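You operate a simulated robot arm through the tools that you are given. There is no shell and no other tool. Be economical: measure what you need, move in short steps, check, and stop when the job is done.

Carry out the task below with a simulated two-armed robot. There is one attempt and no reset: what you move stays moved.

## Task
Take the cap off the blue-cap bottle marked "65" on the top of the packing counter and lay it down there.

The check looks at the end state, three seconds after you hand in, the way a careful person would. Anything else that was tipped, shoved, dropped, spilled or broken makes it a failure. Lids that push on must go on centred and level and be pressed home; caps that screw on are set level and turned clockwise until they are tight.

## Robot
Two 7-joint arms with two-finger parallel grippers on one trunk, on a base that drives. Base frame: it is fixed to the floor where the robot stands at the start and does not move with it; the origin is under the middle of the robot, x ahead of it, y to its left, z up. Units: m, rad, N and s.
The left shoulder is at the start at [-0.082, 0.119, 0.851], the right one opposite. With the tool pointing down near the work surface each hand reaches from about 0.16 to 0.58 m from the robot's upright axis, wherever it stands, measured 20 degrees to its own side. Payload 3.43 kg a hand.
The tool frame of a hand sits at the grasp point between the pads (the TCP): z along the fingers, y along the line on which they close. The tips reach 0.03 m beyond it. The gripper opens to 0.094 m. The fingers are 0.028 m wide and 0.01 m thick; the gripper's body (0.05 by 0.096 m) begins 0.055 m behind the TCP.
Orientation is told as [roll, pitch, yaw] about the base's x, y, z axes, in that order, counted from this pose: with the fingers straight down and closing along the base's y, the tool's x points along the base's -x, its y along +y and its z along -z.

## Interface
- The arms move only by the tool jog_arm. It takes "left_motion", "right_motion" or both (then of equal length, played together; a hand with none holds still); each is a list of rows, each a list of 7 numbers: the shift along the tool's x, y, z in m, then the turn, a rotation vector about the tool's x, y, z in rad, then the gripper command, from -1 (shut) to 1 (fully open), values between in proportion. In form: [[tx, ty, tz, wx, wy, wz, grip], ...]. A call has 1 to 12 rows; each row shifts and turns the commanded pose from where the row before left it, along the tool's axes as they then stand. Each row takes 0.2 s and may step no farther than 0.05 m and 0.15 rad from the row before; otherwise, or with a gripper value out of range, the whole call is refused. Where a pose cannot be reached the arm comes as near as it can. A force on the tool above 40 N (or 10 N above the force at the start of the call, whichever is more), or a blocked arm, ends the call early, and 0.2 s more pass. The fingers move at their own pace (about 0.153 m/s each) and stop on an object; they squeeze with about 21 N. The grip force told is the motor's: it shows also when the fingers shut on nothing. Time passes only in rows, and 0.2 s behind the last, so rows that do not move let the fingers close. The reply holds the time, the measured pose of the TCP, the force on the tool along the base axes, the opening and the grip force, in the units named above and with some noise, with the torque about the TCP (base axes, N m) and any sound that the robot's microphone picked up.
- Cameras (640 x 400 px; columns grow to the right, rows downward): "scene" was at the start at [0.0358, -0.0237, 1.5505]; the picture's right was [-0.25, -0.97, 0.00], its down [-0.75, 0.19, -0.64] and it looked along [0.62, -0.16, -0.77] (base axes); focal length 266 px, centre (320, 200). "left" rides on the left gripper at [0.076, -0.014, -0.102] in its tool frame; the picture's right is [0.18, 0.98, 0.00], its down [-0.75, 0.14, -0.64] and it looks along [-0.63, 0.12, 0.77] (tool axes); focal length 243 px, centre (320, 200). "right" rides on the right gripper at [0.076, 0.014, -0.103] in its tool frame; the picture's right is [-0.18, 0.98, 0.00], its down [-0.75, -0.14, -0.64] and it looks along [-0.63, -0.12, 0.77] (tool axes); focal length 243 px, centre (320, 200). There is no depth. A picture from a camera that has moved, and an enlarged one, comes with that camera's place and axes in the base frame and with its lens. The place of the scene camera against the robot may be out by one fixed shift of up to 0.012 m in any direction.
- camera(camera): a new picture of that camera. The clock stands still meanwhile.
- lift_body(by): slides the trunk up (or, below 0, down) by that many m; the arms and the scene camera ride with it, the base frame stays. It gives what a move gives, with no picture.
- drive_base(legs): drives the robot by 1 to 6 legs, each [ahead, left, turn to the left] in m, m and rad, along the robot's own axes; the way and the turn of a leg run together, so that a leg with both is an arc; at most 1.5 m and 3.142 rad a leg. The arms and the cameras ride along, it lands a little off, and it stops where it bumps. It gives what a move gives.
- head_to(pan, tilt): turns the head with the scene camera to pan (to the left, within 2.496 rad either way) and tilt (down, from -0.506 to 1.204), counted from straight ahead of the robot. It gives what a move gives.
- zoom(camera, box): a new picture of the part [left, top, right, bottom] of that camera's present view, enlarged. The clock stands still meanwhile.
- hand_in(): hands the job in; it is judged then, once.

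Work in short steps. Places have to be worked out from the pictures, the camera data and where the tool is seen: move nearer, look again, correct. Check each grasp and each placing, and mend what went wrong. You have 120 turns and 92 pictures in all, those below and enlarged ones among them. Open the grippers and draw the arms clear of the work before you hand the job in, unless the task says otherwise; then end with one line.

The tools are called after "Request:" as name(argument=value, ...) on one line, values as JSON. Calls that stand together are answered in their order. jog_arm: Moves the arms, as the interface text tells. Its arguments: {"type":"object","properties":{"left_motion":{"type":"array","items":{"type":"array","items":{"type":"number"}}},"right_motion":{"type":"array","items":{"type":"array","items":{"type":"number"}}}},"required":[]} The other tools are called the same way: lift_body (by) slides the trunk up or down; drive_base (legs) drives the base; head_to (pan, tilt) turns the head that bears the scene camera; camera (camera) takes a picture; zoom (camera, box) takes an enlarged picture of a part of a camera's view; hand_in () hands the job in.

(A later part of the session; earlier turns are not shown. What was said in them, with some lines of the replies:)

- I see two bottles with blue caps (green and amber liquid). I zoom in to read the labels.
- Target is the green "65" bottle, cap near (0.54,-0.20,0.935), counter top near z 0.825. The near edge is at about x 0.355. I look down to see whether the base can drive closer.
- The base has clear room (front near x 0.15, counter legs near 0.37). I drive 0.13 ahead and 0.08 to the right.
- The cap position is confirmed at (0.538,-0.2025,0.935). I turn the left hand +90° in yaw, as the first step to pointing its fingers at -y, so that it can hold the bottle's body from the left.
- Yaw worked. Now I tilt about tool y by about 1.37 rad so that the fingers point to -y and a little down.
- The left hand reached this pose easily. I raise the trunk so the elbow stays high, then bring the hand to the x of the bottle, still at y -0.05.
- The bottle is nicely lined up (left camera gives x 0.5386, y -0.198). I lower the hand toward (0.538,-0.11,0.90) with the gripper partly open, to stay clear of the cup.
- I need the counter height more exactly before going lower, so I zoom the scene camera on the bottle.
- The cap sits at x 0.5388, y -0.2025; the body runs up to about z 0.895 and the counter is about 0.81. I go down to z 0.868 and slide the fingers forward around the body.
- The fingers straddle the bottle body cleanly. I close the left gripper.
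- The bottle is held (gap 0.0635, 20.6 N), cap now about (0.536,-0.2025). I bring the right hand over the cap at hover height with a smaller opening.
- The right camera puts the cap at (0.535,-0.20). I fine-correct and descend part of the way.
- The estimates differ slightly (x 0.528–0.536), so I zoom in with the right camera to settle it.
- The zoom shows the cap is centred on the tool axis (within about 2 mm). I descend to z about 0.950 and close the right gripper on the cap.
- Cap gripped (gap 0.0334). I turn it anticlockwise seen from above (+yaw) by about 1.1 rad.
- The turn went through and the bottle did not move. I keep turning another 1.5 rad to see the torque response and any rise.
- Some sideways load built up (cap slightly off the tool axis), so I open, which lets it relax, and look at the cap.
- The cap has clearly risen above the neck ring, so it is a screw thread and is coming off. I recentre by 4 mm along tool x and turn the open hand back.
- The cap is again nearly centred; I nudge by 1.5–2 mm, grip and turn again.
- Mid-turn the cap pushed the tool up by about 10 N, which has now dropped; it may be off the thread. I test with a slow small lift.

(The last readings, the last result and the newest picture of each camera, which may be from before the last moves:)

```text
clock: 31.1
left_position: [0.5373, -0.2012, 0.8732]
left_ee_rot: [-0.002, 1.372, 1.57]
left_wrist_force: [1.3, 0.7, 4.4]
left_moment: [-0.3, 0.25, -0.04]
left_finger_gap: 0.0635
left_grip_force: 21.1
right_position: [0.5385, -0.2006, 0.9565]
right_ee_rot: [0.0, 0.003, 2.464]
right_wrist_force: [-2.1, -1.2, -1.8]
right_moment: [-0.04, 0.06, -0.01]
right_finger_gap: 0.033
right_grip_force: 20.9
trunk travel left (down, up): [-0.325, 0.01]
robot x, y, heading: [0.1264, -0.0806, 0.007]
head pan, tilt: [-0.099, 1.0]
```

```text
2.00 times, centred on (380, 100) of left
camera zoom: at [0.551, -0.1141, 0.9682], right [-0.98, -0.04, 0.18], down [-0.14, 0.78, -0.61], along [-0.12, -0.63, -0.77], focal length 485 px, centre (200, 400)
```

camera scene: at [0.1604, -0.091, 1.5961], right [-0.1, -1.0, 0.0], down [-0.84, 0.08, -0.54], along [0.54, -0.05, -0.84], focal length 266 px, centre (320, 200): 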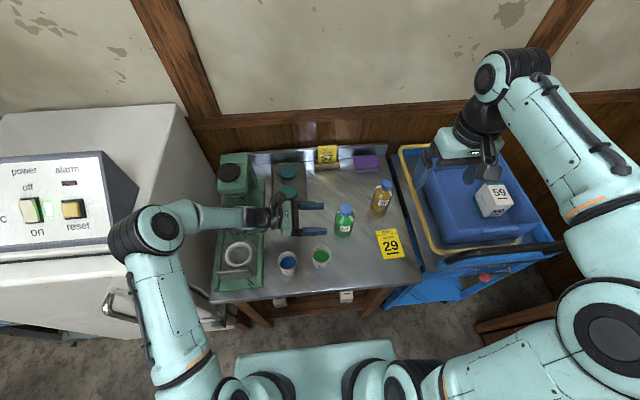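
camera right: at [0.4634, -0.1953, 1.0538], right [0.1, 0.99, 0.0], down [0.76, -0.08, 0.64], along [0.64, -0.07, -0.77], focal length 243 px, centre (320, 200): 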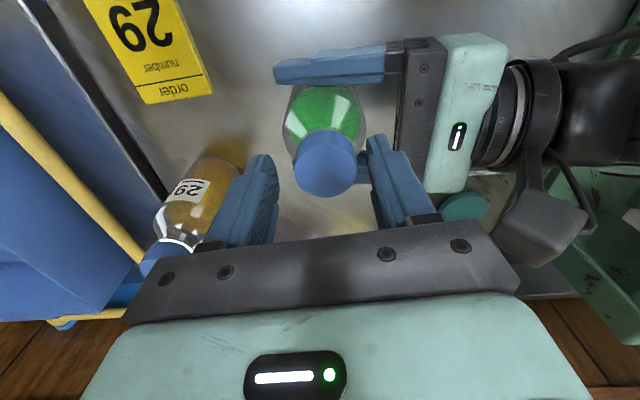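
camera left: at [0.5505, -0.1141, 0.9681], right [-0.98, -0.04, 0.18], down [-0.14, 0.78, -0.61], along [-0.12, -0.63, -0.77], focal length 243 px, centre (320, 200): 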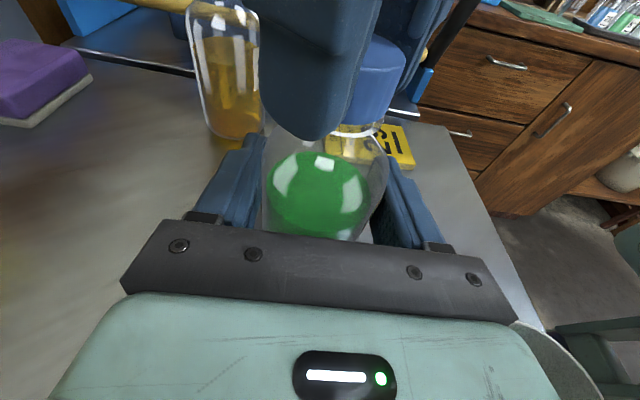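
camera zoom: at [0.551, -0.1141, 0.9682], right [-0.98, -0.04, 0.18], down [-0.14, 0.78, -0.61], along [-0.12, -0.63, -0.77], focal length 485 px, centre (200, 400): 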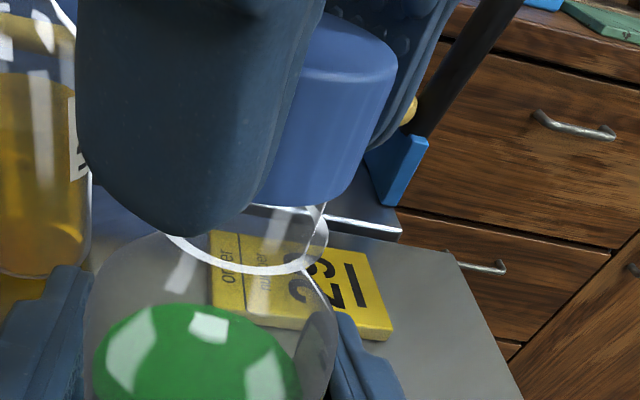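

The cap moves up freely and the bare neck shows. I lift on, slowly at first.

Request:
jog_arm(right_motion=[[0, 0, -0.003, 0, 0, 0, -0.8], [0, 0, -0.004, 0, 0, 0, -0.8], [0, 0, -0.005, 0, 0, 0, -0.8], [0, 0, -0.01, 0, 0, 0, -0.8], [0, 0, -0.03, 0, 0, 0, -0.8], [0, 0, -0.04, 0, 0, 0, -0.8]])

Request:
camera(camera="left")

Request:
camera(camera="scene")

Request:
camera(camera="right")

```text
clock: 32.5
left_position: [0.5366, -0.2009, 0.873]
left_ee_rot: [-0.002, 1.37, 1.574]
left_wrist_force: [-0.8, 0.3, 4.6]
left_moment: [-0.15, 0.04, 0.01]
left_finger_gap: 0.0636
left_grip_force: 21.4
right_position: [0.5397, -0.2012, 1.0509]
right_ee_rot: [-0.001, 0.0, 2.465]
right_wrist_force: [-0.3, 0.3, 0.0]
right_moment: [0.02, -0.02, 0.02]
right_finger_gap: 0.0331
right_grip_force: 20.8
trunk travel left (down, up): [-0.325, 0.01]
robot x, y, heading: [0.128, -0.0767, 0.003]
head pan, tilt: [-0.099, 1.0]
```

```text
55 pictures are left
camera left: at [0.5508, -0.114, 0.9681], right [-0.98, -0.04, 0.18], down [-0.14, 0.78, -0.61], along [-0.12, -0.63, -0.77], focal length 243 px, centre (320, 200)
```

left: 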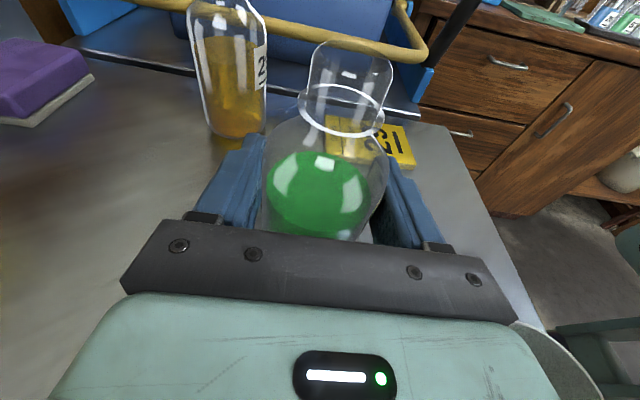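

```text
54 pictures are left
camera scene: at [0.1594, -0.0907, 1.5961], right [-0.1, -1.0, 0.0], down [-0.84, 0.08, -0.54], along [0.54, -0.05, -0.84], focal length 266 px, centre (320, 200)
```

scene: 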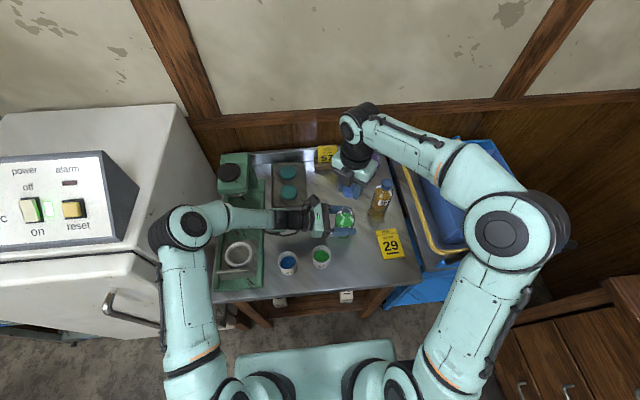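

```text
53 pictures are left
camera right: at [0.5901, -0.2609, 1.1527], right [-0.76, -0.65, 0.0], down [-0.5, 0.58, 0.64], along [-0.42, 0.49, -0.77], focal length 243 px, centre (320, 200)
```

right: 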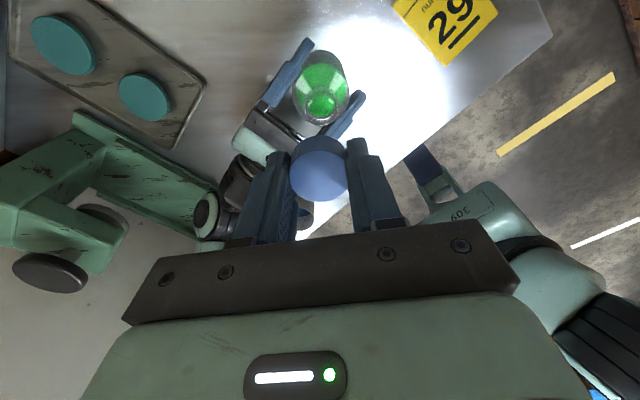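

The cap is off, held in the right hand, and the bottle still stands in the left hand. I turn the right hand back to yaw about 0 in the air, before taking the cap to the free spot near (0.42,-0.22).

Request:
jog_arm(right_motion=[[0, 0, -0.02, 0, 0, 0.15, -0.8], [0, 0, 0, 0, 0, 0.15, -0.8], [0, 0, 0, 0, 0, 0.15, -0.8], [0, 0, 0, 0, 0, 0.15, -0.8], [0, 0, 0, 0, 0, 0.15, -0.8], [0, 0, 0, 0, 0, 0.15, -0.8], [0, 0, 0, 0, 0, 0.15, -0.8], [0, 0, 0, 0, 0, 0.15, -0.8], [0, 0, 0, 0, 0, 0.15, -0.8], [0, 0, 0, 0, 0, 0.15, -0.8], [0, 0, 0, 0, 0, 0.15, -0.8], [0, 0, 0, 0, 0, 0.15, -0.8]])

Request:
jog_arm(right_motion=[[0, 0, 0, 0, 0, 0.133, -0.8], [0, 0, 0, 0, 0, 0.133, -0.8], [0, 0, 0, 0, 0, 0.133, -0.8], [0, 0, 0, 0, 0, 0.133, -0.8], [0, 0, 0, 0, 0, 0.133, -0.8], [0.04, -0.007, 0, 0, 0, 0, -0.8], [0.04, -0.007, 0, 0, 0, 0, -0.8], [0.04, -0.007, 0, 0, 0, 0, -0.8], [0, 0, 0, 0, 0, 0, -0.8]])

Request:
camera(camera="right")

Request:
zoom(camera="scene", box=[260, 170, 420, 270])

```text
clock: 35.0
left_position: [0.5379, -0.2006, 0.8736]
left_ee_rot: [-0.003, 1.371, 1.572]
left_wrist_force: [-1.7, 0.6, 3.0]
left_moment: [-0.12, 0.07, -0.05]
left_finger_gap: 0.0639
left_grip_force: 21.0
right_position: [0.5386, -0.2009, 1.07]
right_ee_rot: [-0.001, -0.002, 0.662]
right_wrist_force: [0.1, 0.1, -0.4]
right_moment: [-0.01, 0.0, -0.06]
right_finger_gap: 0.0332
right_grip_force: 20.1
trunk travel left (down, up): [-0.325, 0.01]
robot x, y, heading: [0.1318, -0.0787, 0.003]
head pan, tilt: [-0.099, 1.0]
```

```text
clock: 37.0
left_position: [0.5373, -0.2003, 0.8731]
left_ee_rot: [0.002, 1.371, 1.576]
left_wrist_force: [-1.5, 0.3, 1.3]
left_moment: [-0.11, 0.09, -0.04]
left_finger_gap: 0.0634
left_grip_force: 20.6
right_position: [0.4171, -0.2206, 1.07]
right_ee_rot: [0.001, 0.0, 0.001]
right_wrist_force: [0.1, -0.3, 0.5]
right_moment: [0.0, -0.02, 0.01]
right_finger_gap: 0.0332
right_grip_force: 20.6
trunk travel left (down, up): [-0.325, 0.01]
robot x, y, heading: [0.1236, -0.0818, -0.001]
head pan, tilt: [-0.099, 1.0]
```

```text
52 pictures are left
camera right: at [0.3423, -0.2075, 1.1713], right [0.18, 0.98, 0.0], down [0.75, -0.14, 0.64], along [0.63, -0.12, -0.77], focal length 243 px, centre (320, 200)
```

right: 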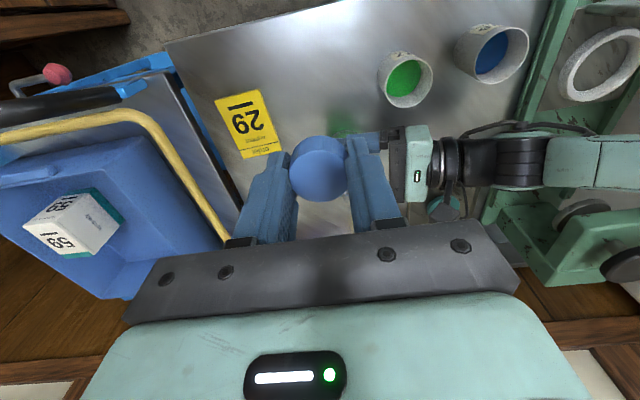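

```text
4.00 times, centred on (340, 220) of scene
camera zoom: at [0.1601, -0.0903, 1.5962], right [-0.1, -1.0, 0.0], down [-0.84, 0.08, -0.54], along [0.54, -0.05, -0.84], focal length 1064 px, centre (240, 120)
```

zoom: 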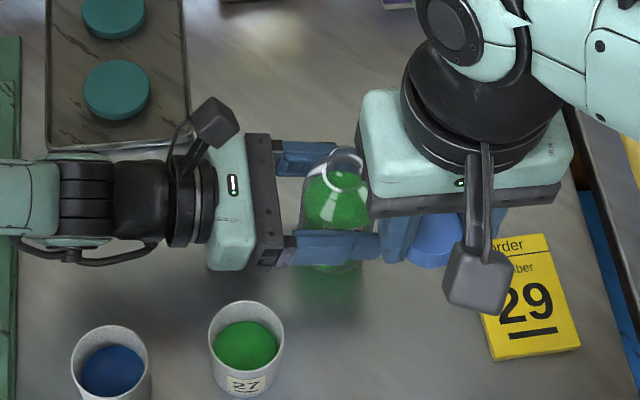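

The spot is free: sign edge at y -0.30, cup edge at about y -0.145, counter edge at x 0.355. I descend to just above the counter.

Request:
jog_arm(right_motion=[[-0.005, 0, 0.045, 0, 0, 0, -0.8], [0, 0, 0.045, 0, 0, 0, -0.8], [0, 0, 0.045, 0, 0, 0, -0.8], [0, 0, 0.045, 0, 0, 0, -0.8], [0, 0, 0.025, 0, 0, 0, -0.8], [0, 0, 0, 0, 0, 0, -0.8]])

Request:
camera(camera="right")

Request:
zoom(camera="scene", box=[260, 170, 420, 270])

```text
clock: 38.5
left_position: [0.5373, -0.2014, 0.8714]
left_ee_rot: [-0.001, 1.37, 1.573]
left_wrist_force: [-0.4, -0.4, 1.0]
left_moment: [-0.12, 0.09, -0.02]
left_finger_gap: 0.0634
left_grip_force: 21.1
right_position: [0.4214, -0.2202, 0.8627]
right_ee_rot: [0.0, 0.0, 0.0]
right_wrist_force: [0.7, 0.6, 0.5]
right_moment: [0.03, 0.03, 0.01]
right_finger_gap: 0.033
right_grip_force: 20.7
trunk travel left (down, up): [-0.325, 0.01]
robot x, y, heading: [0.1277, -0.0813, -0.002]
head pan, tilt: [-0.099, 1.0]
```

```text
50 pictures are left
camera right: at [0.3466, -0.2075, 0.9649], right [0.18, 0.98, 0.0], down [0.75, -0.14, 0.64], along [0.63, -0.12, -0.77], focal length 243 px, centre (320, 200)
```

right: 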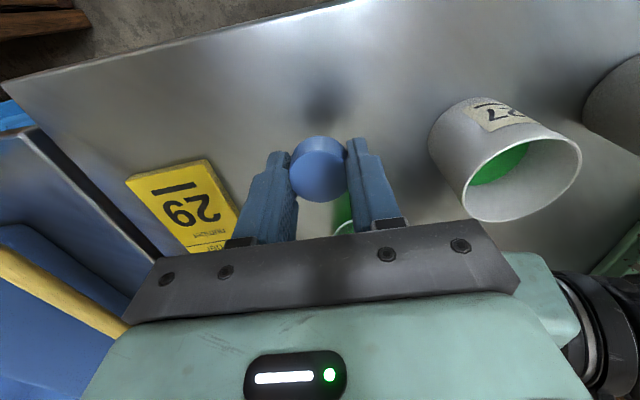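

```text
4.00 times, centred on (340, 220) of scene
camera zoom: at [0.1596, -0.0908, 1.5961], right [-0.1, -1.0, 0.0], down [-0.84, 0.08, -0.54], along [0.54, -0.05, -0.84], focal length 1064 px, centre (240, 120)
```

zoom: 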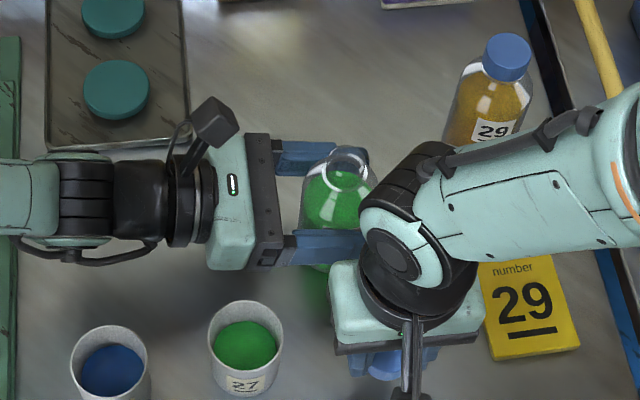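

I check with the left camera that the right wrist clears the bottle neck.

Request:
camera(camera="left")

```text
48 pictures are left
camera left: at [0.551, -0.1141, 0.968], right [-0.98, -0.04, 0.18], down [-0.14, 0.78, -0.61], along [-0.12, -0.63, -0.77], focal length 243 px, centre (320, 200)
```

left: 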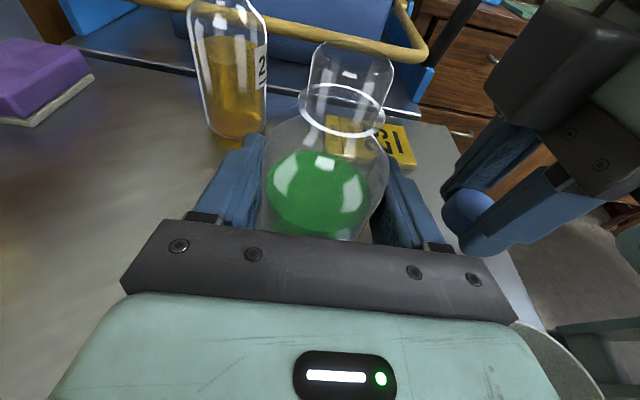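

The neck is clear of the right arm. I lower in small steps toward contact.

Request:
jog_arm(right_motion=[[0, 0, 0.005, 0, 0, 0, -0.8], [0, 0, 0.004, 0, 0, 0, -0.8], [0, 0, 0.003, 0, 0, 0, -0.8], [0, 0, 0.003, 0, 0, 0, -0.8]])

```text
clock: 39.5
left_position: [0.5375, -0.2011, 0.8726]
left_ee_rot: [-0.002, 1.369, 1.573]
left_wrist_force: [-0.8, 0.2, 0.0]
left_moment: [-0.1, 0.08, -0.03]
left_finger_gap: 0.0633
left_grip_force: 21.3
right_position: [0.4223, -0.2215, 0.8498]
right_ee_rot: [-0.001, 0.0, -0.001]
right_wrist_force: [0.2, -0.2, 0.7]
right_moment: [0.0, 0.01, -0.01]
right_finger_gap: 0.0333
right_grip_force: 20.6
trunk travel left (down, up): [-0.325, 0.01]
robot x, y, heading: [0.1297, -0.075, 0.003]
head pan, tilt: [-0.099, 1.0]
```

No contact yet at z 0.850; I continue in 2–3 mm steps.

Request:
jog_arm(right_motion=[[0, 0, 0.003, 0, 0, 0, -0.8], [0, 0, 0.003, 0, 0, 0, -0.8], [0, 0, 0.002, 0, 0, 0, -0.8]])

Request:
zoom(camera="left", box=[400, 80, 640, 280])

```text
clock: 40.2
left_position: [0.5381, -0.2009, 0.8729]
left_ee_rot: [0.0, 1.369, 1.571]
left_wrist_force: [-0.8, 0.0, 0.8]
left_moment: [-0.07, 0.04, 0.0]
left_finger_gap: 0.0637
left_grip_force: 20.7
right_position: [0.4231, -0.2222, 0.8413]
right_ee_rot: [0.0, -0.001, 0.0]
right_wrist_force: [0.2, 0.7, -1.0]
right_moment: [-0.02, -0.02, 0.0]
right_finger_gap: 0.0334
right_grip_force: 21.3
trunk travel left (down, up): [-0.325, 0.01]
robot x, y, heading: [0.128, -0.0788, 0.002]
head pan, tilt: [-0.099, 1.0]
```

```text
2.00 times, centred on (520, 180) of left
camera zoom: at [0.5511, -0.114, 0.9679], right [-0.98, -0.04, 0.18], down [-0.14, 0.78, -0.61], along [-0.12, -0.63, -0.77], focal length 485 px, centre (-80, 240)
```

zoom: 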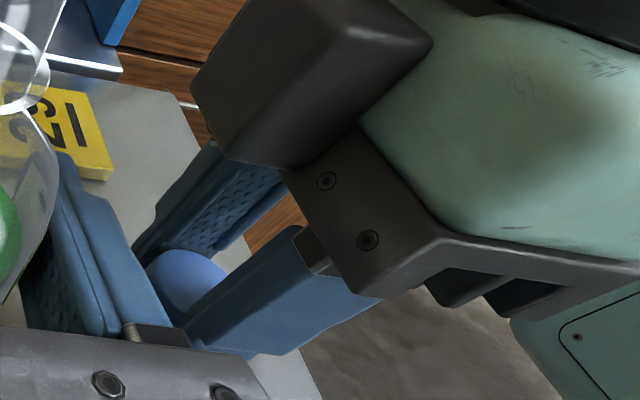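

Still no contact; I go on in 2 mm steps.

Request:
jog_arm(right_motion=[[0, 0, 0.002, 0, 0, 0, -0.8], [0, 0, 0.002, 0, 0, 0, -0.8], [0, 0, 0.002, 0, 0, 0, -0.8]])

```text
clock: 41.0
left_position: [0.5383, -0.2015, 0.8739]
left_ee_rot: [-0.002, 1.369, 1.573]
left_wrist_force: [0.8, 0.2, -0.1]
left_moment: [-0.07, 0.05, 0.0]
left_finger_gap: 0.0635
left_grip_force: 21.0
right_position: [0.4233, -0.2217, 0.8336]
right_ee_rot: [-0.001, 0.0, 0.001]
right_wrist_force: [0.2, 0.0, -0.5]
right_moment: [-0.01, -0.02, 0.0]
right_finger_gap: 0.0334
right_grip_force: 21.7
trunk travel left (down, up): [-0.325, 0.01]
robot x, y, heading: [0.1287, -0.0794, 0.008]
head pan, tilt: [-0.099, 1.0]
```

Still free at z 0.834; three more 2 mm steps.

Request:
jog_arm(right_motion=[[0, 0, 0.002, 0, 0, 0, -0.8], [0, 0, 0.002, 0, 0, 0, -0.8], [0, 0, 0.0015, 0, 0, 0, -0.8]])

Request:
camera(camera="right")

```text
clock: 41.9
left_position: [0.5384, -0.1991, 0.8729]
left_ee_rot: [-0.002, 1.37, 1.573]
left_wrist_force: [-0.3, 0.7, 0.1]
left_moment: [-0.06, 0.07, 0.01]
left_finger_gap: 0.0633
left_grip_force: 21.3
right_position: [0.4232, -0.2215, 0.8303]
right_ee_rot: [0.001, -0.003, 0.001]
right_wrist_force: [1.0, -1.1, 2.7]
right_moment: [-0.04, 0.01, 0.03]
right_finger_gap: 0.0332
right_grip_force: 21.1
trunk travel left (down, up): [-0.325, 0.01]
robot x, y, heading: [0.1315, -0.0803, 0.004]
head pan, tilt: [-0.099, 1.0]
```

```text
46 pictures are left
camera right: at [0.3476, -0.2077, 0.9319], right [0.18, 0.98, 0.0], down [0.75, -0.14, 0.64], along [0.63, -0.12, -0.77], focal length 243 px, centre (320, 200)
```

right: 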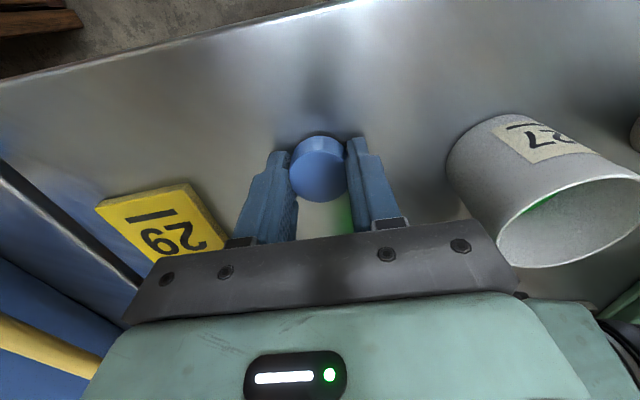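

Light contact (2.7 N up) at z 0.830: the tips are on the counter at z 0.80. I open gently and then rise straight up.

Request:
jog_arm(right_motion=[[0, 0, -0.001, 0, 0, 0, -0.25], [0, 0, 0, 0, 0, 0, -0.1], [0, 0, 0, 0, 0, 0, 0.2], [0, 0, 0, 0, 0, 0, 0.2], [0, 0, -0.03, 0, 0, 0, 0.2], [0, 0, -0.045, 0, 0, 0, 0.2], [0, 0, -0.045, 0, 0, 0, 0.2], [0, 0, -0.045, 0, 0, 0, 0.2]])

Request:
camera(camera="right")

Request:
camera(camera="left")

```text
clock: 43.6
left_position: [0.5382, -0.2006, 0.8737]
left_ee_rot: [-0.002, 1.37, 1.573]
left_wrist_force: [-0.5, 1.1, 1.2]
left_moment: [-0.05, 0.09, -0.03]
left_finger_gap: 0.0633
left_grip_force: 21.3
right_position: [0.4248, -0.2208, 0.9965]
right_ee_rot: [-0.001, 0.0, -0.001]
right_wrist_force: [-0.5, 0.4, -0.3]
right_moment: [0.0, 0.01, -0.03]
right_finger_gap: 0.0564
right_grip_force: 0.1
trunk travel left (down, up): [-0.325, 0.01]
robot x, y, heading: [0.1306, -0.0775, -0.0]
head pan, tilt: [-0.099, 1.0]
```

```text
45 pictures are left
camera right: at [0.3495, -0.2083, 1.098], right [0.18, 0.98, 0.0], down [0.75, -0.14, 0.64], along [0.63, -0.12, -0.77], focal length 243 px, centre (320, 200)
```

right: 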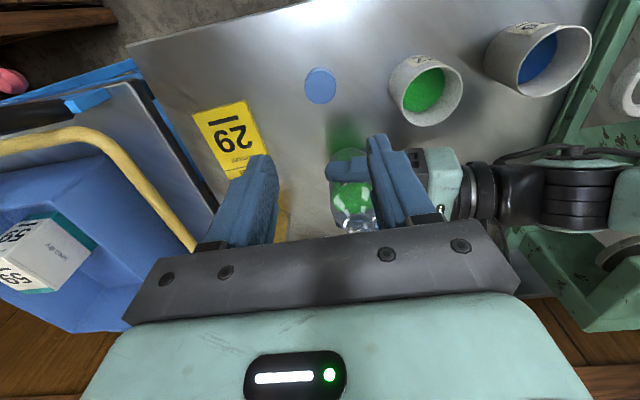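

```text
44 pictures are left
camera left: at [0.551, -0.114, 0.968], right [-0.98, -0.04, 0.18], down [-0.14, 0.78, -0.61], along [-0.12, -0.63, -0.77], focal length 243 px, centre (320, 200)
```

left: 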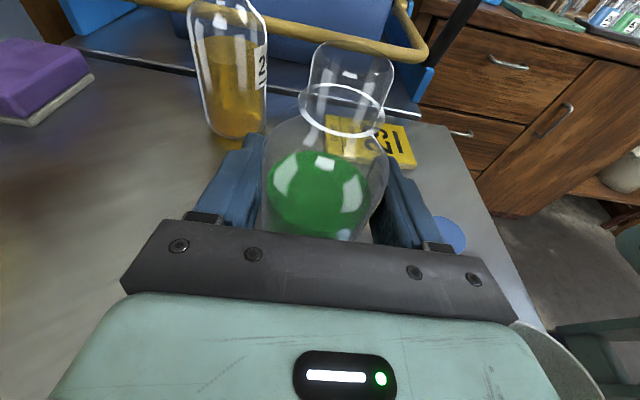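

The cap lies flat on the counter. Now I raise the right hand a bit more and gently open the left gripper, leaving the bottle standing.

Request:
jog_arm(left_motion=[[0, 0, 0, 0, 0, 0, 0.37], [0, 0, 0, 0, 0, 0, 0.45], [0, 0, 0, 0, 0, 0, 0.6], [0, 0, 0, 0, 0, 0, 0.6]], right_motion=[[0, 0, -0.04, 0, 0, 0, 0.2], [0, 0, -0.04, 0, 0, 0, 0.2], [0, -0.04, 0, 0, 0, 0, 0.2], [0, -0.04, 0, 0, 0, 0, 0.2]])

Request:
camera(camera="left")

```text
clock: 44.6
left_position: [0.5379, -0.2002, 0.8714]
left_ee_rot: [-0.003, 1.371, 1.572]
left_wrist_force: [0.5, -0.1, 0.1]
left_moment: [0.0, 0.01, 0.0]
left_finger_gap: 0.0754
left_grip_force: 0.1
right_position: [0.425, -0.3013, 1.0763]
right_ee_rot: [0.0, 0.001, 0.0]
right_wrist_force: [-0.7, 0.9, 0.6]
right_moment: [0.02, -0.04, -0.02]
right_finger_gap: 0.0562
right_grip_force: 0.1
trunk travel left (down, up): [-0.325, 0.01]
robot x, y, heading: [0.1275, -0.0766, 0.002]
head pan, tilt: [-0.099, 1.0]
```

```text
43 pictures are left
camera left: at [0.551, -0.1144, 0.9679], right [-0.98, -0.04, 0.18], down [-0.14, 0.78, -0.61], along [-0.12, -0.63, -0.77], focal length 243 px, centre (320, 200)
```

left: 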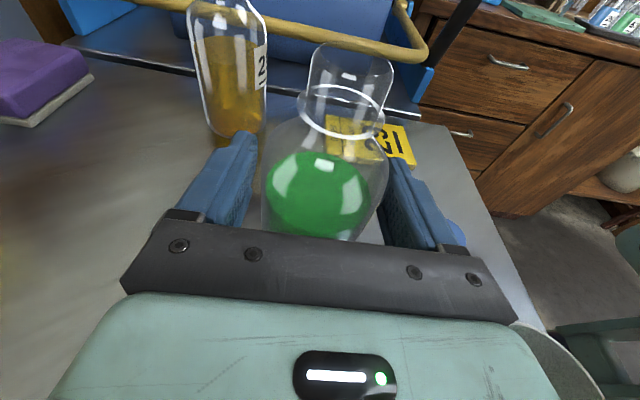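

The bottle stands free, a little nearer the front finger, so I shift 3 mm that way, back straight out, then rise.

Request:
jog_arm(left_motion=[[0, 0.003, 0, 0, 0, 0, 0.6], [-0.006, 0, -0.0295, 0, 0, 0, 0.6], [-0.006, 0, -0.0295, 0, 0, 0, 0.6], [-0.006, 0, -0.0295, 0, 0, 0, 0.6], [0.03, 0, -0.006, 0, 0, 0, 0.6], [0.045, 0, -0.015, 0, 0, 0, 0.6], [0.045, 0, -0.015, 0, 0, 0, 0.6], [0.045, 0, -0.015, 0, 0, 0, 0.6]])

Request:
camera(camera="left")

Request:
camera(camera="scene")

Request:
zoom(camera="scene", box=[260, 170, 420, 270])

```text
clock: 46.5
left_position: [0.536, -0.0917, 1.0461]
left_ee_rot: [0.004, 1.372, 1.576]
left_wrist_force: [-0.3, -0.5, 0.6]
left_moment: [-0.01, -0.01, -0.02]
left_finger_gap: 0.0753
left_grip_force: 0.2
right_position: [0.4244, -0.302, 1.076]
right_ee_rot: [-0.001, -0.001, -0.001]
right_wrist_force: [-0.4, -0.5, 0.6]
right_moment: [0.03, 0.04, 0.01]
right_finger_gap: 0.0566
right_grip_force: 0.0
trunk travel left (down, up): [-0.325, 0.01]
robot x, y, heading: [0.1287, -0.0809, 0.003]
head pan, tilt: [-0.099, 1.0]
```

```text
42 pictures are left
camera left: at [0.5494, -0.0056, 1.1418], right [-0.98, -0.04, 0.18], down [-0.14, 0.78, -0.61], along [-0.12, -0.63, -0.77], focal length 243 px, centre (320, 200)
```

left: 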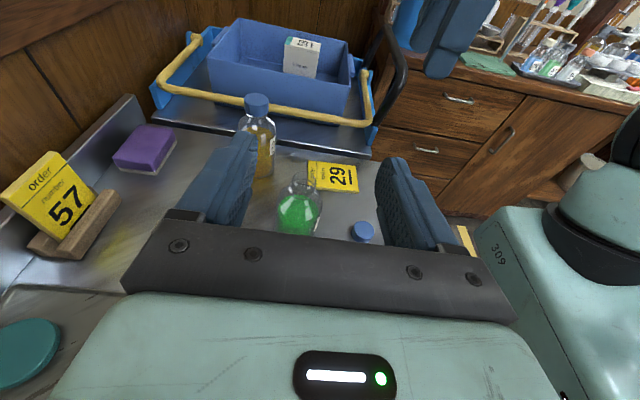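

```text
41 pictures are left
camera scene: at [0.1593, -0.0911, 1.5961], right [-0.1, -1.0, 0.0], down [-0.84, 0.08, -0.54], along [0.54, -0.05, -0.84], focal length 266 px, centre (320, 200)
```

scene: 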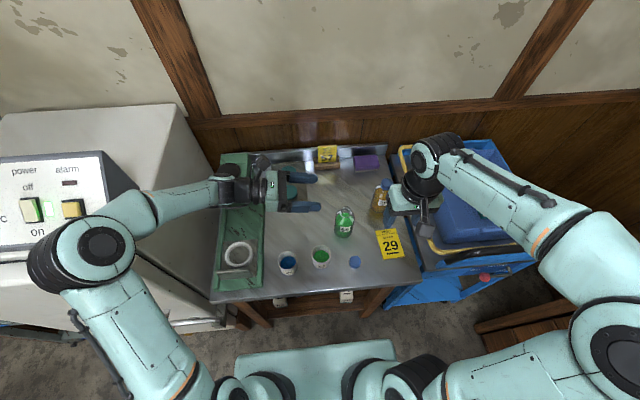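

```text
4.00 times, centred on (340, 220) of scene
camera zoom: at [0.1593, -0.0911, 1.5961], right [-0.1, -1.0, 0.0], down [-0.84, 0.08, -0.54], along [0.54, -0.05, -0.84], focal length 1064 px, centre (240, 120)
```

zoom: 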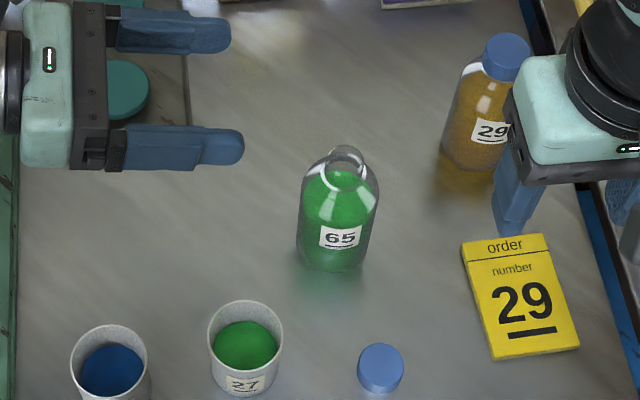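

The bottle stands open and upright, the cap lies flat, and nothing else has moved. I raise both open hands well clear.

Request:
jog_arm(left_motion=[[0.045, 0, -0.009, 0, 0, 0, 0.6], [0.045, 0, -0.009, 0, 0, 0, 1], [0, 0, 0, 0, 0, 0, 1]], right_motion=[[0, 0, -0.045, 0, 0, 0, 0.2], [0, 0, -0.045, 0, 0, 0, 1], [0, 0, 0, 0, 0, 0, 1]])

Request:
camera(camera="scene")

```text
clock: 47.2
left_position: [0.5346, -0.0929, 1.136]
left_ee_rot: [0.0, 1.371, 1.576]
left_wrist_force: [-0.5, -1.1, -0.8]
left_moment: [-0.02, -0.01, -0.01]
left_finger_gap: 0.0941
left_grip_force: 0.0
right_position: [0.4253, -0.3032, 1.1666]
right_ee_rot: [0.002, 0.0, -0.001]
right_wrist_force: [0.2, -0.2, 0.0]
right_moment: [0.03, 0.02, -0.03]
right_finger_gap: 0.0939
right_grip_force: 0.0
trunk travel left (down, up): [-0.325, 0.01]
robot x, y, heading: [0.1284, -0.0812, 0.002]
head pan, tilt: [-0.099, 1.0]
```

```text
39 pictures are left
camera scene: at [0.1603, -0.0907, 1.5961], right [-0.1, -1.0, 0.0], down [-0.84, 0.08, -0.54], along [0.54, -0.05, -0.84], focal length 266 px, centre (320, 200)
```

scene: 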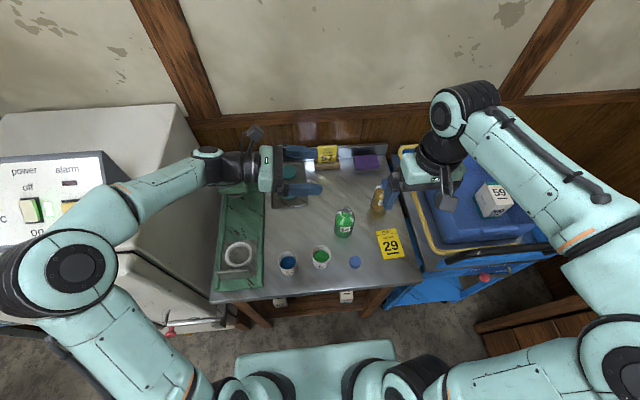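

Both hands are open and clear, and the picture shows everything in place, so I hand in.

Request:
hand_in()

```text
The job is handed in.
```

I unscrewed the cap from the "65" bottle and laid it flat on the packing counter, in front of the bottle; the bottle is still upright and the last picture shows nothing else disturbed.
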